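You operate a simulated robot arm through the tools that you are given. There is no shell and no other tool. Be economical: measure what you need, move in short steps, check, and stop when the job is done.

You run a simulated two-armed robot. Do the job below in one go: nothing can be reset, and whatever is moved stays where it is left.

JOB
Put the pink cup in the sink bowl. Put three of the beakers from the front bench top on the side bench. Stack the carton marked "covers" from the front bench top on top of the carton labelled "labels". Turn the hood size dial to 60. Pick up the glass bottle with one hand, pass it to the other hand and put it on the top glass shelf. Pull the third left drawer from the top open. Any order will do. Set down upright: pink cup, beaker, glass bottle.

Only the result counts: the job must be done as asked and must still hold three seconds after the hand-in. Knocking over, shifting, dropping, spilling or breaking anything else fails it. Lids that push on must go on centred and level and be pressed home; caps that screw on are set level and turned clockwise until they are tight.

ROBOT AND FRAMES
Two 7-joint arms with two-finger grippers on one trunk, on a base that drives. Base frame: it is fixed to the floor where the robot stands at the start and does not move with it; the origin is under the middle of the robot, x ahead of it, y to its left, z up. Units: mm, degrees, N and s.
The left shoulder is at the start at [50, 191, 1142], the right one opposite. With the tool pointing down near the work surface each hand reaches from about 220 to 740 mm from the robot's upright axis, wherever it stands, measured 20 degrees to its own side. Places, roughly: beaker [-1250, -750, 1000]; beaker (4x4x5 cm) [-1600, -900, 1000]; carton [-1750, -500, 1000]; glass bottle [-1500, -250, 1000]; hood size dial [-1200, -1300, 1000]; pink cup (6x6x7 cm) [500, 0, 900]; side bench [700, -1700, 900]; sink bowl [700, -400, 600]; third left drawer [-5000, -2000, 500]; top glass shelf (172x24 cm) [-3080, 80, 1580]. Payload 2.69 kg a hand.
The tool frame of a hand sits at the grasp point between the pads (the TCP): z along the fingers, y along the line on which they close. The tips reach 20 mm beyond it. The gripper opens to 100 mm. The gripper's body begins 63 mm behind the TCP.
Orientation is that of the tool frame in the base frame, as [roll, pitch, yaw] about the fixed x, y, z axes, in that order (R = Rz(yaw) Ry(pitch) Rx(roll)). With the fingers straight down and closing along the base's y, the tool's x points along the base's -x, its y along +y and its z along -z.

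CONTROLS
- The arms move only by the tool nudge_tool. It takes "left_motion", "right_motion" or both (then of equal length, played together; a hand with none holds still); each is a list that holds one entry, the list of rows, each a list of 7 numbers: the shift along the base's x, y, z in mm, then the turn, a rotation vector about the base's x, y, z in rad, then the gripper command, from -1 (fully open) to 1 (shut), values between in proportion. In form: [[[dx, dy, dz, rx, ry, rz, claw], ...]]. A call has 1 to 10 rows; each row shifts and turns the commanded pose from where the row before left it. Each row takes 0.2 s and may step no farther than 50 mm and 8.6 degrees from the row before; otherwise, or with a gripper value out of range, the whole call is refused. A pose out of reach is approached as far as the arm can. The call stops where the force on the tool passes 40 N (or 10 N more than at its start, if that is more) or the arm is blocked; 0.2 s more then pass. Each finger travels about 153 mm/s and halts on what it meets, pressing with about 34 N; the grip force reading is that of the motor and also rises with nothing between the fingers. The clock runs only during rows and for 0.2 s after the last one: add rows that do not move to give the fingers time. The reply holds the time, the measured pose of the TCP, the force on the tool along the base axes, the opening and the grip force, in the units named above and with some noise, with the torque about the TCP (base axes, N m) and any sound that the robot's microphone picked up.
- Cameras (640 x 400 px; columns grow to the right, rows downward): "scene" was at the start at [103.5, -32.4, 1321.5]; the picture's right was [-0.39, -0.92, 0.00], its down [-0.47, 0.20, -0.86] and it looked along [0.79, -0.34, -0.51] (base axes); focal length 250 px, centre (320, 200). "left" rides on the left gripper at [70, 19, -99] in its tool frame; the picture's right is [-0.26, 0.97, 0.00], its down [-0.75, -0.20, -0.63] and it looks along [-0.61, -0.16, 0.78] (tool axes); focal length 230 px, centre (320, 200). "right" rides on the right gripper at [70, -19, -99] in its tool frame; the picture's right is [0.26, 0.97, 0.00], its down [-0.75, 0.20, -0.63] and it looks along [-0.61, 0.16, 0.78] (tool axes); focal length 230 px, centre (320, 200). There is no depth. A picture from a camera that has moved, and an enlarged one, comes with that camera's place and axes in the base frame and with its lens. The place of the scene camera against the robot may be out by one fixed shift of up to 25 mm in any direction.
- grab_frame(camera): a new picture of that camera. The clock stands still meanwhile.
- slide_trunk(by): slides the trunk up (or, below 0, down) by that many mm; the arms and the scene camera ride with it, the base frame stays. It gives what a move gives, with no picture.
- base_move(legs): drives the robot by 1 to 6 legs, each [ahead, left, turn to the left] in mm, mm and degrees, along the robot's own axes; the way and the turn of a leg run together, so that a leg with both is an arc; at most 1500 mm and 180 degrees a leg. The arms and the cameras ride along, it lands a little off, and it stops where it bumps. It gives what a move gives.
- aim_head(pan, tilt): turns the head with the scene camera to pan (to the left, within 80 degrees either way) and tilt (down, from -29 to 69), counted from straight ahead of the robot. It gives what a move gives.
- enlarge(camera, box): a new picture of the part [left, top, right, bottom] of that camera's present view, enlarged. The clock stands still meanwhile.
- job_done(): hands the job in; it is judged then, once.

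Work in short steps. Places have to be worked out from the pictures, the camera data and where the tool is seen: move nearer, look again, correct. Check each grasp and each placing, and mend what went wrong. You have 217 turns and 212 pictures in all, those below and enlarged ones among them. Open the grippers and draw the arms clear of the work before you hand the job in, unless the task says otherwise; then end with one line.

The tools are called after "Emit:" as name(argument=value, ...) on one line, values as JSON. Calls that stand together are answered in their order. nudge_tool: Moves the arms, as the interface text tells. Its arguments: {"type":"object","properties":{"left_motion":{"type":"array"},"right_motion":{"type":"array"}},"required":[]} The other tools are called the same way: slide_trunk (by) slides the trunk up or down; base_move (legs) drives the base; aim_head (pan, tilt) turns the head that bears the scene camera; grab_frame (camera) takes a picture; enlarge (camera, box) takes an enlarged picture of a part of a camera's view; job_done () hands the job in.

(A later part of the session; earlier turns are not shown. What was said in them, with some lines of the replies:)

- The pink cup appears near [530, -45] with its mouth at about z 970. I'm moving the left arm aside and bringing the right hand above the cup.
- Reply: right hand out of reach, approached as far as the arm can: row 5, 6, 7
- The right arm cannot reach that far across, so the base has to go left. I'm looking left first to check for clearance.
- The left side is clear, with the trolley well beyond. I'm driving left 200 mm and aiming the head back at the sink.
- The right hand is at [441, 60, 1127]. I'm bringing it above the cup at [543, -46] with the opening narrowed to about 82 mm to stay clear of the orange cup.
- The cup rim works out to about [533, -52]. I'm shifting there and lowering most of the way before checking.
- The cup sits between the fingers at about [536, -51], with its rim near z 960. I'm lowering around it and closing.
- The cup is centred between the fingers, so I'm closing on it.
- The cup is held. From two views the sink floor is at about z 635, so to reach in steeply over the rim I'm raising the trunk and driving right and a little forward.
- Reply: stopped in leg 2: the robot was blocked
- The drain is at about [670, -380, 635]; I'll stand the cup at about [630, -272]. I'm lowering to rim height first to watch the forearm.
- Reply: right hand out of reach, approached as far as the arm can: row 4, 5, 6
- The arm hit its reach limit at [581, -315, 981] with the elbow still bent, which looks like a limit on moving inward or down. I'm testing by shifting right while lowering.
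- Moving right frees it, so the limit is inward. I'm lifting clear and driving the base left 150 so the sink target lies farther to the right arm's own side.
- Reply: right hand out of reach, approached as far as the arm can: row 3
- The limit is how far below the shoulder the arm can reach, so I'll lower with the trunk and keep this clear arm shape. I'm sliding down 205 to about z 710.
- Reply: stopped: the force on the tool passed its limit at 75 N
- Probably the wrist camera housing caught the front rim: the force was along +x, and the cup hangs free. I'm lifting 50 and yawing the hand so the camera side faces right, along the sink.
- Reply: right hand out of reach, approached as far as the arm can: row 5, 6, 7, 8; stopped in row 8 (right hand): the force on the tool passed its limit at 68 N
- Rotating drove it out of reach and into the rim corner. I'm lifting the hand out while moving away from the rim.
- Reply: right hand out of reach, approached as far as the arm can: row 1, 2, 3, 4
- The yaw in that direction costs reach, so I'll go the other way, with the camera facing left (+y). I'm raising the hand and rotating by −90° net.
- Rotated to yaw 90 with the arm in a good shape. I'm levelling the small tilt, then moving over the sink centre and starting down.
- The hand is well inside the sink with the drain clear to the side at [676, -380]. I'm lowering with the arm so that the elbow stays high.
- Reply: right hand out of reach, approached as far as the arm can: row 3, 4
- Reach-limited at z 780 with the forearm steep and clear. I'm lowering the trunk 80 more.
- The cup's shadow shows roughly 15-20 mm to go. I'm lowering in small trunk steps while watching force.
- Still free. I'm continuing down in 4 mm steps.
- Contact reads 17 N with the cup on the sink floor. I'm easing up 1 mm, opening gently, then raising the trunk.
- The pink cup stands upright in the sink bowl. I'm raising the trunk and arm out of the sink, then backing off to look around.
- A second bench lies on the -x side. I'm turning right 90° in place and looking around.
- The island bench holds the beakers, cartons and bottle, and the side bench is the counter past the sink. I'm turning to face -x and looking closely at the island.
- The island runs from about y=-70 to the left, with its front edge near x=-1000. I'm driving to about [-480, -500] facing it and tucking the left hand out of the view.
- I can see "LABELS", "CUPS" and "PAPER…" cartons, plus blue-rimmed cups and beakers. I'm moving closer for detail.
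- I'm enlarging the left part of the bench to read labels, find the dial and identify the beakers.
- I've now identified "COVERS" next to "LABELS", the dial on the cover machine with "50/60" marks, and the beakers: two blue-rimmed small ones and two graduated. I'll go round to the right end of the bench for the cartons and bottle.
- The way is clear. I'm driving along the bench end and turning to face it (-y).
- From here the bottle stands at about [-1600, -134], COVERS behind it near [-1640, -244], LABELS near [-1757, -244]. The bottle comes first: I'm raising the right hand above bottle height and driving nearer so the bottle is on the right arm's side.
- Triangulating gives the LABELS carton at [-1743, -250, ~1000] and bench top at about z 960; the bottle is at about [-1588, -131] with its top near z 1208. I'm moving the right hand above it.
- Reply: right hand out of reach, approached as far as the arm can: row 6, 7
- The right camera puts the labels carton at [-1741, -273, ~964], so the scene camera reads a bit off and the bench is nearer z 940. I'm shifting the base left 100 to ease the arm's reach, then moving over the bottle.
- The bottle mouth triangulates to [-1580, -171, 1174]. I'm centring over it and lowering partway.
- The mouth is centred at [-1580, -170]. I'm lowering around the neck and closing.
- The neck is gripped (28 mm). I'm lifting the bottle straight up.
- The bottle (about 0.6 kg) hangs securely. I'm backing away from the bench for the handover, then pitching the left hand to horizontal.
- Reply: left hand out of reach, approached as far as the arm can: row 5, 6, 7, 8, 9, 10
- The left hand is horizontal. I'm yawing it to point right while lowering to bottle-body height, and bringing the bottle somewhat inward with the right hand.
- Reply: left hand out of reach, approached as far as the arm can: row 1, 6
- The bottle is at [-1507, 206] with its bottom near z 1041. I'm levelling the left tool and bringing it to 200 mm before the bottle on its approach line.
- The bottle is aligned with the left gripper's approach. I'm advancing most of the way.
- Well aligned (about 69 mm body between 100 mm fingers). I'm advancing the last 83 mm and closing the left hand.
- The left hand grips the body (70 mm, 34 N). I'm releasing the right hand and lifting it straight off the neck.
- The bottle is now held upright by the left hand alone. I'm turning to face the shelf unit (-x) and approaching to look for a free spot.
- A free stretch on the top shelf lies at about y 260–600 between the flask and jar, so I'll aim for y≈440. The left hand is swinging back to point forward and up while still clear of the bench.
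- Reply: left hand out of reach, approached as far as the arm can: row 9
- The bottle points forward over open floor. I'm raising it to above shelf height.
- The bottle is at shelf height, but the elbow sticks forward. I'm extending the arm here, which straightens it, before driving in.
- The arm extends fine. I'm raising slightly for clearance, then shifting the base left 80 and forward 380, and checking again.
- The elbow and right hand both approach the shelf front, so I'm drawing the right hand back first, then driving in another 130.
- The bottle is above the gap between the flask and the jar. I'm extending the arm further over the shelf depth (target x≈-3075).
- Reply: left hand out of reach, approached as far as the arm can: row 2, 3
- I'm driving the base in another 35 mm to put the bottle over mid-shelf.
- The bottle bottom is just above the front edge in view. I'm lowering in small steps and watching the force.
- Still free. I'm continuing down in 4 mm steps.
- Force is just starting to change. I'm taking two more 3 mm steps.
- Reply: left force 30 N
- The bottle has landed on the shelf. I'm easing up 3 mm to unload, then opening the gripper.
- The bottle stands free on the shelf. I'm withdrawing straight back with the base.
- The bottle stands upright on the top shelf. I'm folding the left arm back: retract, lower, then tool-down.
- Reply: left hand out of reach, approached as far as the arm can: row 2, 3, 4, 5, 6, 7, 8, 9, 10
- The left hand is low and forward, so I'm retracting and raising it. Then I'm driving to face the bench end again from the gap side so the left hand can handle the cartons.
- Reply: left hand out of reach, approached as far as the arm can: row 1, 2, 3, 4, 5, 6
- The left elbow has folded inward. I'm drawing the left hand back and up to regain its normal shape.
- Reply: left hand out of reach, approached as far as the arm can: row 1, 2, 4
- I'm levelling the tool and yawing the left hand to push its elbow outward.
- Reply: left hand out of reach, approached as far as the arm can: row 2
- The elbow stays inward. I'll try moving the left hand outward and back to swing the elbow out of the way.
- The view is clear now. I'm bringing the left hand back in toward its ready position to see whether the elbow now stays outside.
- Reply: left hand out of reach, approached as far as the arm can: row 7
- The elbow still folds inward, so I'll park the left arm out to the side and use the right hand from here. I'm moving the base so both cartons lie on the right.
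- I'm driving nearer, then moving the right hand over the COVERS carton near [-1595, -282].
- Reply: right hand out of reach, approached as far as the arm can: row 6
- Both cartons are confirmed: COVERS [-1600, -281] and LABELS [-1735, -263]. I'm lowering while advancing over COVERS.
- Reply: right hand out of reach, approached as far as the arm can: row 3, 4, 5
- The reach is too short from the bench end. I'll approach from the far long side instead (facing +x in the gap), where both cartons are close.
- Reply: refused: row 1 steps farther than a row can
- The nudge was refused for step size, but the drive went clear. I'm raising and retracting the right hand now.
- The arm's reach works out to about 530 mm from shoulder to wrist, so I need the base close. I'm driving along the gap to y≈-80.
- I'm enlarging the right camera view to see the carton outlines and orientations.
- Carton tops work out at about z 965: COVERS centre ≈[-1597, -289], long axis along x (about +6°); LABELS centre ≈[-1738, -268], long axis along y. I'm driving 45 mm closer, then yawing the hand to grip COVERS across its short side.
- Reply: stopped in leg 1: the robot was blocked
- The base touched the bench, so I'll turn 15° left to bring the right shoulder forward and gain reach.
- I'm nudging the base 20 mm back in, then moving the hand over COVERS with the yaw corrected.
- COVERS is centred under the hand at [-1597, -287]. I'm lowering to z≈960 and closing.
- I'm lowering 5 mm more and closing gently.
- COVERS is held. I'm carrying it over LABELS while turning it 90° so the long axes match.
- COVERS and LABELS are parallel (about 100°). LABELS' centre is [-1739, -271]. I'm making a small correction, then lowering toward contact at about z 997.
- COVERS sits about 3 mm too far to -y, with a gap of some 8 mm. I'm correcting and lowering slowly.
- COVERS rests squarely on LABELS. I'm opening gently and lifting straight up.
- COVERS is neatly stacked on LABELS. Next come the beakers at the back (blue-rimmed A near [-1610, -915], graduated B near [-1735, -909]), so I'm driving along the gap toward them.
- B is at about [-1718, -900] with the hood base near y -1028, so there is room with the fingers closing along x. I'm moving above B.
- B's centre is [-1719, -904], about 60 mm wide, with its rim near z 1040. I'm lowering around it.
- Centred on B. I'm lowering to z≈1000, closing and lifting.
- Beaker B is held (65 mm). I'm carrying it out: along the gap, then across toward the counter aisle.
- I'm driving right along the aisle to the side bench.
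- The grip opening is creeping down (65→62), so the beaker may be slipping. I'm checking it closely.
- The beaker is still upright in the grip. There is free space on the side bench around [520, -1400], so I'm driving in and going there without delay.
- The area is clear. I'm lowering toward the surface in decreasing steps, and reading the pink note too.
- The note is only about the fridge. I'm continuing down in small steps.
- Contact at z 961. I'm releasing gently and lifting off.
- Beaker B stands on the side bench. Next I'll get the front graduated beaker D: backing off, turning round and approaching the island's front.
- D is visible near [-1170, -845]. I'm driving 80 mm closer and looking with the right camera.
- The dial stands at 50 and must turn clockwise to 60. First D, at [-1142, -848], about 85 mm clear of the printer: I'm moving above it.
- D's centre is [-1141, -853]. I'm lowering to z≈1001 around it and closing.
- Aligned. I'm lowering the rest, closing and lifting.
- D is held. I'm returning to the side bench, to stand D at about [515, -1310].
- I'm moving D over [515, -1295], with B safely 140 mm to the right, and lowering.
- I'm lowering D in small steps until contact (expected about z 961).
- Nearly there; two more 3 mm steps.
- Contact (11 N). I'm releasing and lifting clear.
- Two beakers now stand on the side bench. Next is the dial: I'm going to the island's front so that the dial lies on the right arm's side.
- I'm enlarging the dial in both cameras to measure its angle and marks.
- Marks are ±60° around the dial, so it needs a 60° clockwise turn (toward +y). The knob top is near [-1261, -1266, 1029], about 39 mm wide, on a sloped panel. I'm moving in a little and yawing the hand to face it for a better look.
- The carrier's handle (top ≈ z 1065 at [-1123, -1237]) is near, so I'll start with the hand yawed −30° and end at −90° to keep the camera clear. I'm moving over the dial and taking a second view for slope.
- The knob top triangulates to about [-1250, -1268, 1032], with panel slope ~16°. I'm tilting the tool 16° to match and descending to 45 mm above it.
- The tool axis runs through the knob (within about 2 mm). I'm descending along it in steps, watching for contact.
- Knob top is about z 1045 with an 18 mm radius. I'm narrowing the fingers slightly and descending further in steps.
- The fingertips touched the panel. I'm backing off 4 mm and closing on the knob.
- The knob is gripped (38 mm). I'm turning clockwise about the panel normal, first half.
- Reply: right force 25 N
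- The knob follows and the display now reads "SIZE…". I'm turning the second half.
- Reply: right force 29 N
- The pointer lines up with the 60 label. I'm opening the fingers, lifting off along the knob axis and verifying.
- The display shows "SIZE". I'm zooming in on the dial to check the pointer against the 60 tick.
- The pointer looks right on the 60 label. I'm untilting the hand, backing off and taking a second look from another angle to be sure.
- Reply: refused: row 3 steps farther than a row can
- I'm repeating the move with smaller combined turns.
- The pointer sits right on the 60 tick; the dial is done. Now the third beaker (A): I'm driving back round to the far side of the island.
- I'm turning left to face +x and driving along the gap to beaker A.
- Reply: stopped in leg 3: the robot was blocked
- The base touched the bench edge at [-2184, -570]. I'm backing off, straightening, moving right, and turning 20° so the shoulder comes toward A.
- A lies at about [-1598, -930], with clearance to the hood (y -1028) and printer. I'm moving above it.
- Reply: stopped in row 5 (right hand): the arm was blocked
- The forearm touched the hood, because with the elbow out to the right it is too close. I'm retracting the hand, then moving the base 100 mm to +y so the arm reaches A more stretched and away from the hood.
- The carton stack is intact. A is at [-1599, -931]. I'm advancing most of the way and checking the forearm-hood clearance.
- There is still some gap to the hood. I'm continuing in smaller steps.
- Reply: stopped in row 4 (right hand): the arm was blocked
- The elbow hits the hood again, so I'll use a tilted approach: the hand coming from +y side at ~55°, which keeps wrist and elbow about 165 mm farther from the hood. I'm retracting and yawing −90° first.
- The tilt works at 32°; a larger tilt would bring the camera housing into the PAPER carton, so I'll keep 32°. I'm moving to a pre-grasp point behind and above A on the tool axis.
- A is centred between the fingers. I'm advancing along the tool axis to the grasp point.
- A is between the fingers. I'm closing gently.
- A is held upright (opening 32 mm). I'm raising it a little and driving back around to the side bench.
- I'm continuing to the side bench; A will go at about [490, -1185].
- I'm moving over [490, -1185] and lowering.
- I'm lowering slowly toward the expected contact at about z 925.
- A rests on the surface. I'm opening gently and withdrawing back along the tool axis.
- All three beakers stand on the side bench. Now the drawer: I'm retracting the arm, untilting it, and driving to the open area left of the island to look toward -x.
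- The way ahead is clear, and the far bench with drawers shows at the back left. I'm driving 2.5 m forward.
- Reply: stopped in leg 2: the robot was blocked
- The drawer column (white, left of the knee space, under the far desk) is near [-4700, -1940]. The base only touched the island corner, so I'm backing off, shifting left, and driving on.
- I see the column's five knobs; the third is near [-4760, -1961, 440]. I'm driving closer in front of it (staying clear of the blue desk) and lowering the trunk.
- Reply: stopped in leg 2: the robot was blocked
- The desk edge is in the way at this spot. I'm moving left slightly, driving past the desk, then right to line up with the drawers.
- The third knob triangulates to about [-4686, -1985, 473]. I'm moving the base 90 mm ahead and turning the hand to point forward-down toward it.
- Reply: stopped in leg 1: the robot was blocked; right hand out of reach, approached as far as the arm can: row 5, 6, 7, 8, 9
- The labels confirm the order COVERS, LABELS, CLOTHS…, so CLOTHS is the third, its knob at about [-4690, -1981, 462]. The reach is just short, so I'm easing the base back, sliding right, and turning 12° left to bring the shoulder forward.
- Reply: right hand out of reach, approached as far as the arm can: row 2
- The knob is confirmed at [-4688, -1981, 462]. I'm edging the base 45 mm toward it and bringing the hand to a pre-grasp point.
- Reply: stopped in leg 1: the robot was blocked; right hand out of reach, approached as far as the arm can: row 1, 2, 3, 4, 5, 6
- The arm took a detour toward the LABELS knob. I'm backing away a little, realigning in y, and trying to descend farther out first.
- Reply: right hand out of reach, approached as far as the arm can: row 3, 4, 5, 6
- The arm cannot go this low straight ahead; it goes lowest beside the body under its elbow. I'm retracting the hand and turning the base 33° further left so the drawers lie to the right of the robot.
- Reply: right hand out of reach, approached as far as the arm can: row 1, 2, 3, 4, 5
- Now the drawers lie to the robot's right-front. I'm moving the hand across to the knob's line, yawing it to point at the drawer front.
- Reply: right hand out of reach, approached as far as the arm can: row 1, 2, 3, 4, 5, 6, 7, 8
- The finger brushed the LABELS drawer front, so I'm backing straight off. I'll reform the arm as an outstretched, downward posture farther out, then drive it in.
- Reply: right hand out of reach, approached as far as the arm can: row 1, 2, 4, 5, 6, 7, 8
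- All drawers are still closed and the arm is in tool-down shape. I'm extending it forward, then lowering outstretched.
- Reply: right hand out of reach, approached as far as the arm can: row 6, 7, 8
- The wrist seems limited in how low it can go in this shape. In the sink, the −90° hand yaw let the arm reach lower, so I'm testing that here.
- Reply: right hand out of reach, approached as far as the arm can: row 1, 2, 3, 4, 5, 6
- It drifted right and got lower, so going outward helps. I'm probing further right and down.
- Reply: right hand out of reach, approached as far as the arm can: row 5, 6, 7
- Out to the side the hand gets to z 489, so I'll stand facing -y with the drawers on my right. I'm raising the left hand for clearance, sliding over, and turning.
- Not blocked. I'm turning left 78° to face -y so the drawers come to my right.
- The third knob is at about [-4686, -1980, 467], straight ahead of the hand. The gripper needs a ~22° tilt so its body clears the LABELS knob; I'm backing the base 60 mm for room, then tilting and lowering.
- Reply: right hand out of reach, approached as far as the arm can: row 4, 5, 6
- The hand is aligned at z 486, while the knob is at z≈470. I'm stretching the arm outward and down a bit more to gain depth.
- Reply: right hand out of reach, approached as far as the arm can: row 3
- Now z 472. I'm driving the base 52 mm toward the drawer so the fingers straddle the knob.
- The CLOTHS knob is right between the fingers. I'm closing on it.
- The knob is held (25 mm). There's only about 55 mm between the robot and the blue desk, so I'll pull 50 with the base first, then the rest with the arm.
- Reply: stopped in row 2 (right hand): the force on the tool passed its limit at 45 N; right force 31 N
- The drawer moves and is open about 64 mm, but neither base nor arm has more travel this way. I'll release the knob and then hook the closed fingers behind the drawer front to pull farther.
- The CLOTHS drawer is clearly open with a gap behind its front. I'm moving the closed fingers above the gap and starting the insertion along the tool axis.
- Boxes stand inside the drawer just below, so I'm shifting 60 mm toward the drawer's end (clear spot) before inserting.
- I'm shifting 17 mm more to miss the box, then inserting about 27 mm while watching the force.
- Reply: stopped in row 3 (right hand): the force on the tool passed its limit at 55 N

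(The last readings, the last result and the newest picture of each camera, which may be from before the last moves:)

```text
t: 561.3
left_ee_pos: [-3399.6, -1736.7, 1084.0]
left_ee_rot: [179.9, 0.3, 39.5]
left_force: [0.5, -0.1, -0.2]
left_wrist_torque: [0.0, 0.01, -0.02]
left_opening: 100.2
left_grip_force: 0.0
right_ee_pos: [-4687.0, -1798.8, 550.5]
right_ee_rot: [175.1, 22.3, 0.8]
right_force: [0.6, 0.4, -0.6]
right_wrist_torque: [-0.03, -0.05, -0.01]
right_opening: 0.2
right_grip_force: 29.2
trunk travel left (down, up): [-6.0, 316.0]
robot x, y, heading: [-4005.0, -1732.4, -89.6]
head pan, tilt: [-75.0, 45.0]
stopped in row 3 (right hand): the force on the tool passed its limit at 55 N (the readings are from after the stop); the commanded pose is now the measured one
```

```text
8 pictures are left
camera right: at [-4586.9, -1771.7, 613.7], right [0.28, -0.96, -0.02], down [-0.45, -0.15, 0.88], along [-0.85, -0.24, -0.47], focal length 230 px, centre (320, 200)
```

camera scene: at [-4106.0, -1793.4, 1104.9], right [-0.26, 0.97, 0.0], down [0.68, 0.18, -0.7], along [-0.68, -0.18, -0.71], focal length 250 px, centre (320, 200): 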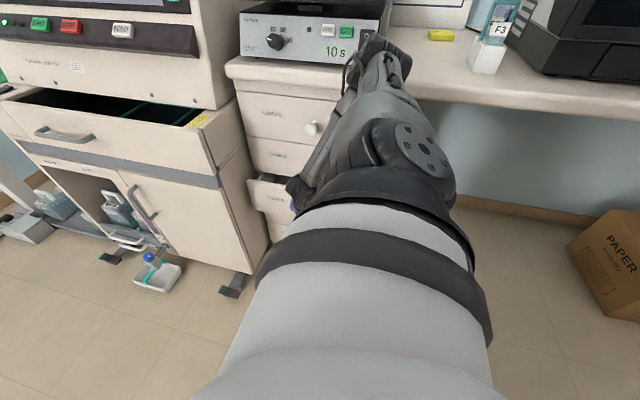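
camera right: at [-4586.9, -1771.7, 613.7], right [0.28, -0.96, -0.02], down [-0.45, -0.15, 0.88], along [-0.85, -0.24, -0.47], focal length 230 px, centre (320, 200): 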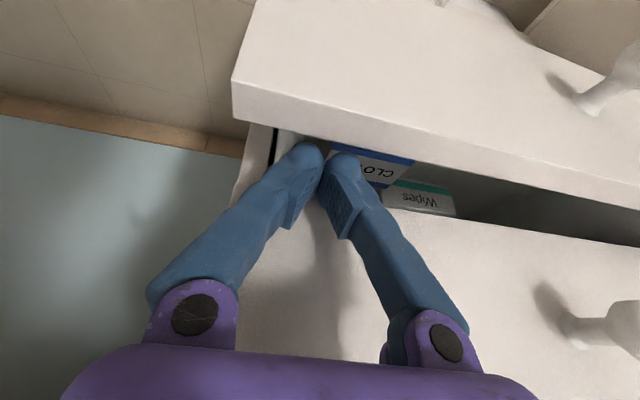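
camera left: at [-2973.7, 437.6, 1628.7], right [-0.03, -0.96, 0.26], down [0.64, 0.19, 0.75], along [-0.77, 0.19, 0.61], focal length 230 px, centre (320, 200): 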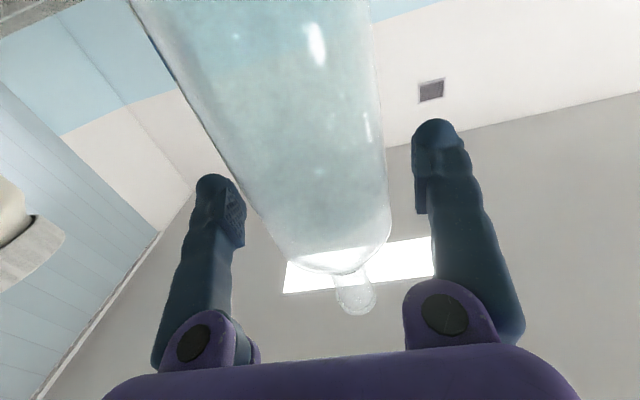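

The side wall blocks the hook and boxes fill the rest, so I'll regrip the knob and pull with an arc: turning left while backing keeps the knob on a straight line and avoids the desk. I'm backing the hand out and repositioning the base first.

Emit:
nudge_tool(right_motion=[[[15, 0, 30, 0, 0, 0, 1], [30, -10, 30, 0, 0, 0, 0.3], [35, -30, 0, 0, 0, 0, -0.4], [15, -40, 0, 0, 0, 0, -0.4]]])

Emit:
base_move(legs=[[-50, -5, 4.6]])

Emit:
nudge_tool(right_motion=[[[2, -28, -10, 0, 0, 0, -0.4], [2, -28, -25, 0, 0, 0, -0.4], [2, -25, -30, 0, 0, 0, -0.4]]])

Emit:
grab_frame(camera="right")

```text
t: 562.3
left_ee_pos: [-3399.4, -1735.0, 1083.7]
left_ee_rot: [179.8, 0.3, 39.6]
left_force: [-0.1, -0.7, 0.1]
left_wrist_torque: [0.02, -0.01, -0.02]
left_opening: 100.2
left_grip_force: 0.1
right_ee_pos: [-4592.5, -1879.9, 612.7]
right_ee_rot: [175.2, 22.3, 0.7]
right_force: [0.5, 0.2, -0.2]
right_wrist_torque: [0.03, -0.03, -0.02]
right_opening: 69.8
right_grip_force: 0.1
trunk travel left (down, up): [-6.0, 316.0]
robot x, y, heading: [-4005.4, -1739.4, -90.0]
head pan, tilt: [-75.0, 45.0]
```

```text
t: 563.2
left_ee_pos: [-3409.3, -1635.7, 1082.9]
left_ee_rot: [179.9, 0.2, 44.2]
left_force: [0.9, -0.4, 1.1]
left_wrist_torque: [0.02, 0.0, 0.03]
left_opening: 100.1
left_grip_force: 0.0
right_ee_pos: [-4585.6, -1876.5, 612.5]
right_ee_rot: [175.2, 22.4, 5.1]
right_force: [0.6, -1.0, -0.1]
right_wrist_torque: [-0.01, -0.01, 0.0]
right_opening: 70.1
right_grip_force: 0.1
trunk travel left (down, up): [-6.0, 316.0]
robot x, y, heading: [-4015.5, -1683.5, -85.4]
head pan, tilt: [-75.0, 45.0]
```

```text
t: 564.0
left_ee_pos: [-3408.9, -1636.6, 1083.8]
left_ee_rot: [179.9, 0.2, 44.2]
left_force: [-0.6, -0.2, 0.0]
left_wrist_torque: [0.01, 0.0, -0.03]
left_opening: 100.1
left_grip_force: 0.1
right_ee_pos: [-4580.5, -1956.2, 546.8]
right_ee_rot: [175.1, 22.3, 5.1]
right_force: [-0.8, 0.4, 0.1]
right_wrist_torque: [0.05, 0.02, 0.02]
right_opening: 69.9
right_grip_force: 0.1
trunk travel left (down, up): [-6.0, 316.0]
robot x, y, heading: [-4013.8, -1682.5, -85.4]
head pan, tilt: [-75.0, 45.0]
```

```text
7 pictures are left
camera right: at [-4481.8, -1921.9, 609.9], right [0.36, -0.93, -0.02], down [-0.43, -0.19, 0.88], along [-0.83, -0.3, -0.47], focal length 230 px, centre (320, 200)
```

right: 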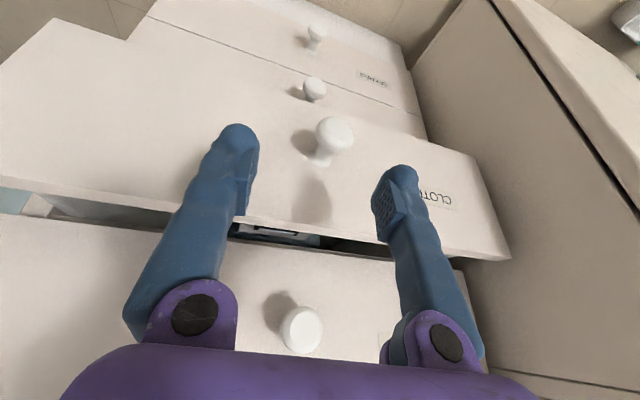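

The knob is between the fingers, at [-4618, -1980, 470]. I'm lowering onto it and gripping.

Emit:
nudge_tool(right_motion=[[[-6, -10, -25, 0, 0, 0, -0.4], [-8, -8, -25, 0, 0, 0, -0.4], [-15, -6, -25, 0, 0, 0, -0.4], [0, 0, 0, 0, 0, 0, -0.4]]])

Emit:
grab_frame(camera="right")

```text
t: 565.0
left_ee_pos: [-3408.9, -1636.6, 1083.1]
left_ee_rot: [179.9, 0.4, 44.2]
left_force: [-0.1, -0.4, 0.1]
left_wrist_torque: [-0.02, -0.02, 0.01]
left_opening: 99.7
left_grip_force: 0.0
right_ee_pos: [-4608.3, -1981.8, 471.2]
right_ee_rot: [175.1, 22.3, 5.3]
right_force: [-0.3, -0.4, 0.1]
right_wrist_torque: [0.0, 0.0, 0.0]
right_opening: 70.2
right_grip_force: 0.2
trunk travel left (down, up): [-6.0, 316.0]
robot x, y, heading: [-4011.4, -1687.2, -85.6]
head pan, tilt: [-75.0, 45.0]
```

```text
6 pictures are left
camera right: at [-4510.7, -1946.5, 535.5], right [0.36, -0.93, -0.02], down [-0.43, -0.19, 0.88], along [-0.83, -0.3, -0.47], focal length 230 px, centre (320, 200)
```

right: 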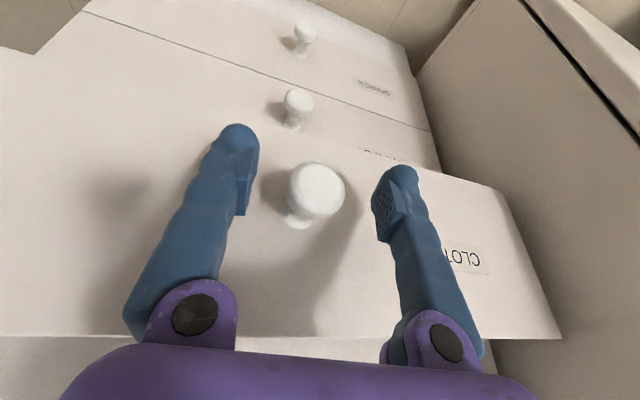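

I'm gripping the knob and checking the space to my left and back (desk and chair) before the arc.

Emit:
nudge_tool(right_motion=[[[0, 0, 0, 0, 0, 0, 0.1], [0, 0, 0, 0, 0, 0, 0.5], [0, 0, 0, 0, 0, 0, 1], [0, 0, 0, 0, 0, 0, 1]]])

Emit:
aim_head(pan=80, tilt=50)

Emit:
grab_frame(camera="scene")

```text
t: 566.0
left_ee_pos: [-3409.0, -1636.9, 1083.6]
left_ee_rot: [179.9, 0.3, 44.2]
left_force: [0.0, 0.6, -0.7]
left_wrist_torque: [0.0, 0.01, -0.01]
left_opening: 100.0
left_grip_force: 0.0
right_ee_pos: [-4609.9, -1979.3, 471.1]
right_ee_rot: [175.5, 22.3, 5.3]
right_force: [0.4, 10.9, -3.8]
right_wrist_torque: [0.1, 0.21, 0.0]
right_opening: 25.0
right_grip_force: 45.4
trunk travel left (down, up): [-6.0, 316.0]
robot x, y, heading: [-4013.8, -1681.7, -85.1]
head pan, tilt: [-75.0, 45.0]
```

```text
t: 568.4
left_ee_pos: [-3409.4, -1636.0, 1084.6]
left_ee_rot: [179.9, 0.3, 44.3]
left_force: [0.1, 0.0, -0.2]
left_wrist_torque: [0.0, -0.02, -0.02]
left_opening: 99.9
left_grip_force: 0.0
right_ee_pos: [-4609.0, -1979.7, 471.8]
right_ee_rot: [175.4, 22.3, 5.2]
right_force: [-1.0, 21.4, -4.2]
right_wrist_torque: [0.04, -0.02, -0.06]
right_opening: 24.9
right_grip_force: 45.6
trunk travel left (down, up): [-6.0, 316.0]
robot x, y, heading: [-4011.0, -1681.4, -85.5]
head pan, tilt: [80.0, 50.0]
```

```text
5 pictures are left
camera scene: at [-3952.7, -1727.6, 1099.1], right [-0.09, -1.0, 0.0], down [-0.76, 0.07, -0.64], along [0.64, -0.06, -0.77], focal length 250 px, centre (320, 200)
```

scene: 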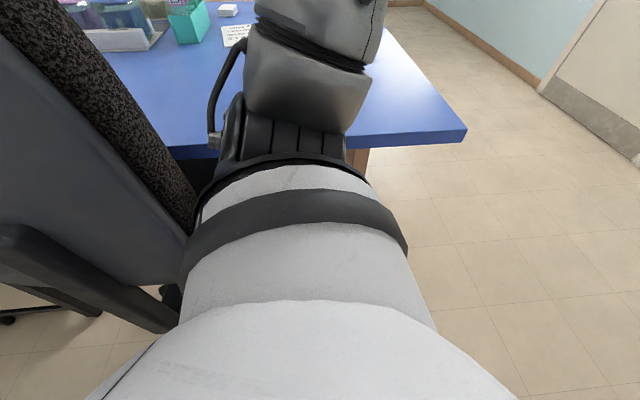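

The picture shows the desk edge at x≈-3510, so there's nearly 190 mm of room to the left; the chair is behind-left. I'm pulling by driving left 128 while easing forward and turning slightly right, away from the chair.

Emit:
base_move(legs=[[56, 128, -4.6]])

Emit:
aim_head(pan=-75, tilt=45)

Emit:
grab_frame(camera="scene")

```text
t: 569.8
left_ee_pos: [-3336.0, -1690.4, 1085.1]
left_ee_rot: [179.9, 0.3, 41.7]
left_force: [-0.2, -0.3, -0.7]
left_wrist_torque: [0.0, 0.0, -0.01]
left_opening: 100.0
left_grip_force: 0.1
right_ee_pos: [-4550.3, -1980.1, 471.1]
right_ee_rot: [175.5, 22.3, 2.8]
right_force: [0.4, -0.5, -3.1]
right_wrist_torque: [0.15, 0.57, -0.13]
right_opening: 24.6
right_grip_force: 44.7
trunk travel left (down, up): [-6.0, 316.0]
robot x, y, heading: [-3944.2, -1713.2, -88.0]
head pan, tilt: [80.0, 50.0]
stopped in leg 1: the robot was blocked; the commanded pose is now the measured one
```

```text
t: 572.1
left_ee_pos: [-3336.0, -1690.4, 1082.6]
left_ee_rot: [179.9, 0.3, 41.7]
left_force: [0.4, 0.3, -0.3]
left_wrist_torque: [0.03, -0.04, -0.01]
left_opening: 100.1
left_grip_force: 0.0
right_ee_pos: [-4550.0, -1978.8, 470.7]
right_ee_rot: [175.4, 22.1, 2.9]
right_force: [0.5, -2.2, -5.5]
right_wrist_torque: [0.05, -0.12, 0.01]
right_opening: 24.3
right_grip_force: 44.4
trunk travel left (down, up): [-6.0, 316.0]
robot x, y, heading: [-3944.1, -1708.0, -87.9]
head pan, tilt: [-75.0, 45.0]
```

```text
4 pictures are left
camera scene: at [-4037.5, -1771.4, 1105.9], right [-0.29, 0.96, 0.0], down [0.68, 0.21, -0.71], along [-0.68, -0.21, -0.71], focal length 250 px, centre (320, 200)
```

scene: 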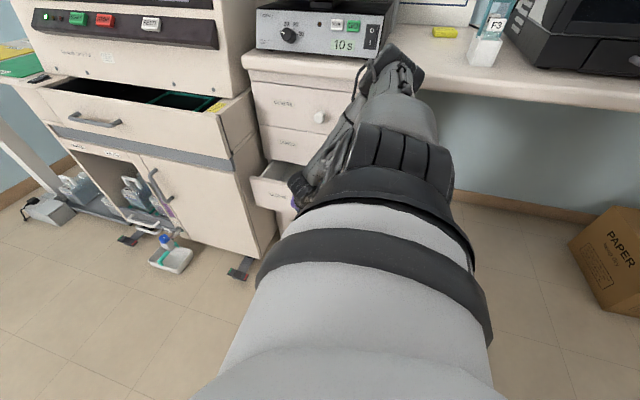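

It's blocked again, with the drawer open about 123 mm. Its front panel overhangs the side wall at the knee-space end, so I'll release the knob and hook the closed fingers behind that overhang from the open side.

Emit:
nudge_tool(right_motion=[[[0, 0, 0, 0, 0, 0, 0], [0, 0, 0, 0, 0, 0, -0.5], [10, 0, 25, 0, 0, 0, -0.5], [14, 0, 35, 0, 0, 0, -0.5], [0, 40, 28, 0, 0, 0, 0.5], [0, 48, 0, 0, 0, 0, 1], [0, 48, 0, 0, 0, 0, 1], [0, 48, 0, 0, 0, 0, 1], [0, 48, 0, 0, 0, 0, 1], [0, 45, 0, 0, 0, 0, 1]]])

Emit:
nudge_tool(right_motion=[[[-45, 0, -16, 0, 0, 0, 1], [-45, 0, -16, 0, 0, 0, 1], [-40, 0, -16, 0, 0, 0, 1], [0, 0, 0, 0, 0, 0, 1]]])

Emit:
grab_frame(camera="right")

```text
t: 574.4
left_ee_pos: [-3335.3, -1688.4, 1083.0]
left_ee_rot: [179.9, 0.4, 41.7]
left_force: [0.2, 0.4, 0.3]
left_wrist_torque: [-0.01, -0.01, -0.05]
left_opening: 100.1
left_grip_force: 0.2
right_ee_pos: [-4523.7, -1702.9, 559.7]
right_ee_rot: [175.5, 22.3, 2.8]
right_force: [0.4, 0.5, -0.5]
right_wrist_torque: [0.0, -0.02, -0.01]
right_opening: 0.0
right_grip_force: 29.5
trunk travel left (down, up): [-6.0, 316.0]
robot x, y, heading: [-3942.7, -1713.0, -88.0]
head pan, tilt: [-75.0, 45.0]
```

```text
t: 575.4
left_ee_pos: [-3336.2, -1689.4, 1084.4]
left_ee_rot: [179.9, 0.3, 41.7]
left_force: [-0.7, -0.8, 0.3]
left_wrist_torque: [0.02, 0.01, -0.01]
left_opening: 100.0
left_grip_force: 0.0
right_ee_pos: [-4657.8, -1704.4, 510.4]
right_ee_rot: [175.3, 22.3, 2.7]
right_force: [-0.5, -0.1, 0.0]
right_wrist_torque: [0.0, -0.01, 0.0]
right_opening: 0.0
right_grip_force: 29.3
trunk travel left (down, up): [-6.0, 316.0]
robot x, y, heading: [-3938.6, -1711.2, -88.1]
head pan, tilt: [-75.0, 45.0]
```

```text
3 pictures are left
camera right: at [-4557.4, -1674.6, 573.2], right [0.31, -0.95, -0.03], down [-0.44, -0.17, 0.88], along [-0.84, -0.26, -0.47], focal length 230 px, centre (320, 200)
```

right: 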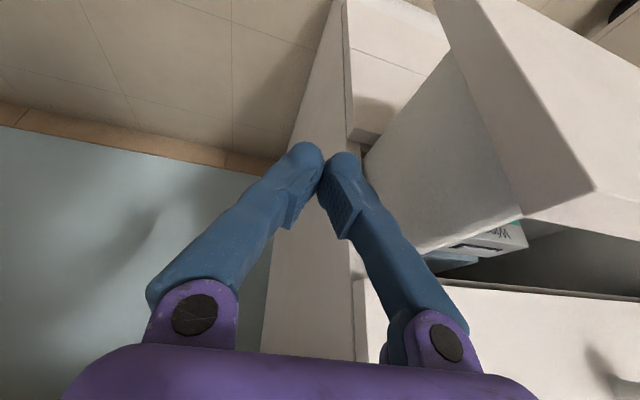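

The drawer's side wall and panel end are visible just to the -y side of the fingers. I'm moving toward the wall until just before contact, then pulling toward +x.

Emit:
nudge_tool(right_motion=[[[0, -15, 0, 0, 0, 0, 1], [0, -15, 0, 0, 0, 0, 1], [0, -12, 0, 0, 0, 0, 1], [0, -10, 0, 0, 0, 0, 1], [0, -8, 0, 0, 0, 0, 1], [0, -8, 0, 0, 0, 0, 1]]])

Emit:
nudge_tool(right_motion=[[[20, 0, 0, 0, 0, 0, 1], [20, 0, 0, 0, 0, 0, 1], [20, 0, 0, 0, 0, 0, 1], [20, 0, 0, 0, 0, 0, 1], [20, 0, 0, 0, 0, 0, 1], [20, 0, 0, 0, 0, 0, 1], [20, 0, 0, 0, 0, 0, 1]]])

Emit:
grab_frame(camera="right")

```text
t: 576.7
left_ee_pos: [-3335.8, -1691.6, 1082.5]
left_ee_rot: [-179.9, 0.4, 41.5]
left_force: [0.1, 0.2, 0.1]
left_wrist_torque: [0.01, 0.01, -0.03]
left_opening: 100.4
left_grip_force: 0.0
right_ee_pos: [-4658.3, -1750.7, 512.1]
right_ee_rot: [176.9, 22.6, 2.5]
right_force: [0.6, 2.3, 1.8]
right_wrist_torque: [-0.11, -0.09, 0.03]
right_opening: 0.0
right_grip_force: 29.6
trunk travel left (down, up): [-6.0, 316.0]
robot x, y, heading: [-3944.3, -1709.7, -87.8]
head pan, tilt: [-75.0, 45.0]
stopped in row 6 (right hand): the force on the tool passed its limit at 44 N (the readings are from after the stop); the commanded pose is now the measured one
```

```text
t: 578.3
left_ee_pos: [-3334.2, -1689.5, 1084.0]
left_ee_rot: [179.9, 0.3, 41.7]
left_force: [-0.1, 0.8, 0.8]
left_wrist_torque: [0.03, 0.01, 0.0]
left_opening: 99.8
left_grip_force: 0.1
right_ee_pos: [-4517.4, -1751.5, 512.7]
right_ee_rot: [176.8, 22.5, 2.6]
right_force: [0.8, 2.7, 3.1]
right_wrist_torque: [-0.14, -0.02, 0.03]
right_opening: 0.0
right_grip_force: 28.8
trunk travel left (down, up): [-6.0, 316.0]
robot x, y, heading: [-3940.5, -1707.7, -88.2]
head pan, tilt: [-75.0, 45.0]
```

```text
2 pictures are left
camera right: at [-4417.2, -1723.9, 576.5], right [0.3, -0.95, -0.05], down [-0.44, -0.19, 0.88], along [-0.85, -0.24, -0.48], focal length 230 px, centre (320, 200)
```

right: 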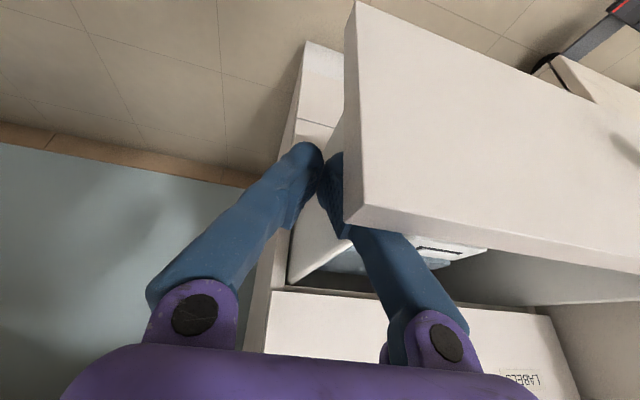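

The fingers caught the panel and the drawer is now open about 230 mm. I'm pulling 40 mm more, then freeing the fingers (slightly back, out to +y, then up).

Emit:
nudge_tool(right_motion=[[[20, 0, 0, 0, 0, 0, 1], [20, 0, 0, 0, 0, 0, 1], [0, 0, 0, 0, 0, 0, 1], [-8, 5, 0, 0, 0, 0, 1], [0, 30, 0, 0, 0, 0, 1], [0, 45, 0, 0, 0, 0, 1], [10, 30, 35, 0, 0, 0, 0], [10, 10, 45, 0, 0, 0, -1], [0, 0, 45, 0, 0, 0, -1], [0, 0, 45, 0, 0, 0, -1]]])

Emit:
grab_frame(camera="right")

```text
t: 580.5
left_ee_pos: [-3336.1, -1691.5, 1083.4]
left_ee_rot: [180.0, 0.3, 41.4]
left_force: [0.1, 0.0, 0.4]
left_wrist_torque: [-0.04, 0.01, -0.02]
left_opening: 100.0
left_grip_force: 0.1
right_ee_pos: [-4540.2, -1707.3, 665.9]
right_ee_rot: [177.2, 22.3, 2.3]
right_force: [1.6, 0.4, 0.5]
right_wrist_torque: [-0.01, 0.0, -0.01]
right_opening: 100.0
right_grip_force: 0.1
right hand out of reach, approached as far as the arm can: row 1, 2, 5, 6, 7, 8, 9, 10
trunk travel left (down, up): [-6.0, 316.0]
robot x, y, heading: [-3938.6, -1709.0, -88.0]
head pan, tilt: [-75.0, 45.0]
```

```text
1 pictures are left
camera right: at [-4440.5, -1680.0, 729.7], right [0.3, -0.95, -0.05], down [-0.44, -0.19, 0.88], along [-0.85, -0.24, -0.48], focal length 230 px, centre (320, 200)
```

right: 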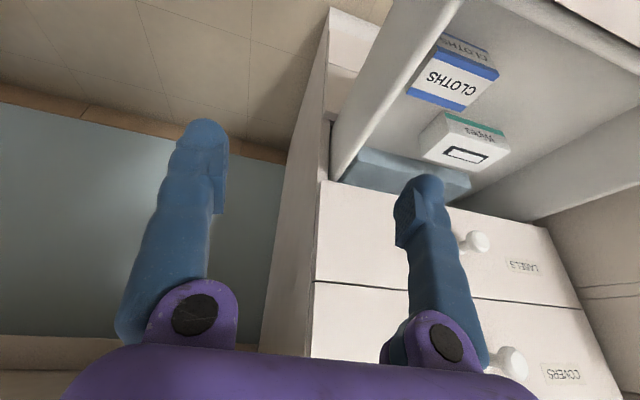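

The third drawer (CLOTHS) is wide open, its contents visible, while LABELS and COVERS remain shut. I'm drawing the right hand clear with the gripper open.

Emit:
nudge_tool(right_motion=[[[30, 15, 10, 0, 0, 0, -1], [30, 15, 10, 0, 0, 0, -1], [30, 15, 10, 0, 0, 0, -1]]])

Emit:
grab_frame(camera="right")

```text
t: 581.3
left_ee_pos: [-3334.8, -1691.4, 1083.7]
left_ee_rot: [179.9, 0.3, 41.7]
left_force: [-0.7, 0.2, -0.5]
left_wrist_torque: [-0.02, 0.03, -0.02]
left_opening: 100.2
left_grip_force: 0.1
right_ee_pos: [-4496.7, -1721.9, 649.5]
right_ee_rot: [177.1, 22.4, 2.5]
right_force: [0.9, -0.1, -0.5]
right_wrist_torque: [0.0, 0.04, 0.0]
right_opening: 99.9
right_grip_force: 0.1
right hand out of reach, approached as far as the arm can: row 1, 2, 3
trunk travel left (down, up): [-6.0, 316.0]
robot x, y, heading: [-3940.8, -1708.8, -88.1]
head pan, tilt: [-75.0, 45.0]
```

```text
0 pictures are left
camera right: at [-4397.6, -1695.2, 712.9], right [0.3, -0.95, -0.05], down [-0.44, -0.19, 0.88], along [-0.85, -0.24, -0.48], focal length 230 px, centre (320, 200)
```

right: 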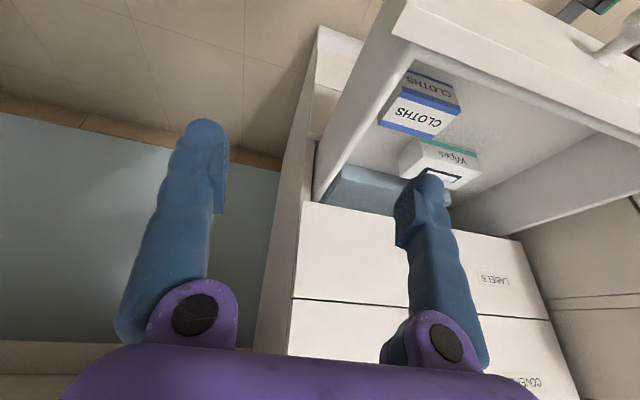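

Both hands are open. I'm raising the trunk 100 mm for clearance above the drawer, then handing in.

Emit:
slide_trunk(by=100)

Emit:
job_done()

```text
t: 582.6
left_ee_pos: [-3336.4, -1690.3, 1183.5]
left_ee_rot: [180.0, 0.3, 41.6]
left_force: [0.0, 0.2, 0.3]
left_wrist_torque: [0.03, -0.03, 0.0]
left_opening: 99.8
left_grip_force: 0.0
right_ee_pos: [-4498.6, -1721.7, 749.4]
right_ee_rot: [177.2, 22.4, 2.6]
right_force: [0.4, -0.5, 0.6]
right_wrist_torque: [0.02, -0.03, -0.01]
right_opening: 100.1
right_grip_force: 0.1
trunk travel left (down, up): [-106.0, 216.0]
robot x, y, heading: [-3943.1, -1710.3, -88.2]
head pan, tilt: [-75.0, 45.0]
```

```text
The job is handed in.
```

I carried out all six tasks and handed the job in, without knowing how it was judged: the pink cup, three beakers and bottle are upright in place, COVERS is stacked on LABELS, the dial points at 60 and the third left drawer (CLOTHS) is open about 230 mm; while driving I bumped the sink counter, front bench, blue desk and machine hood, and saw nothing knocked over or shifted.
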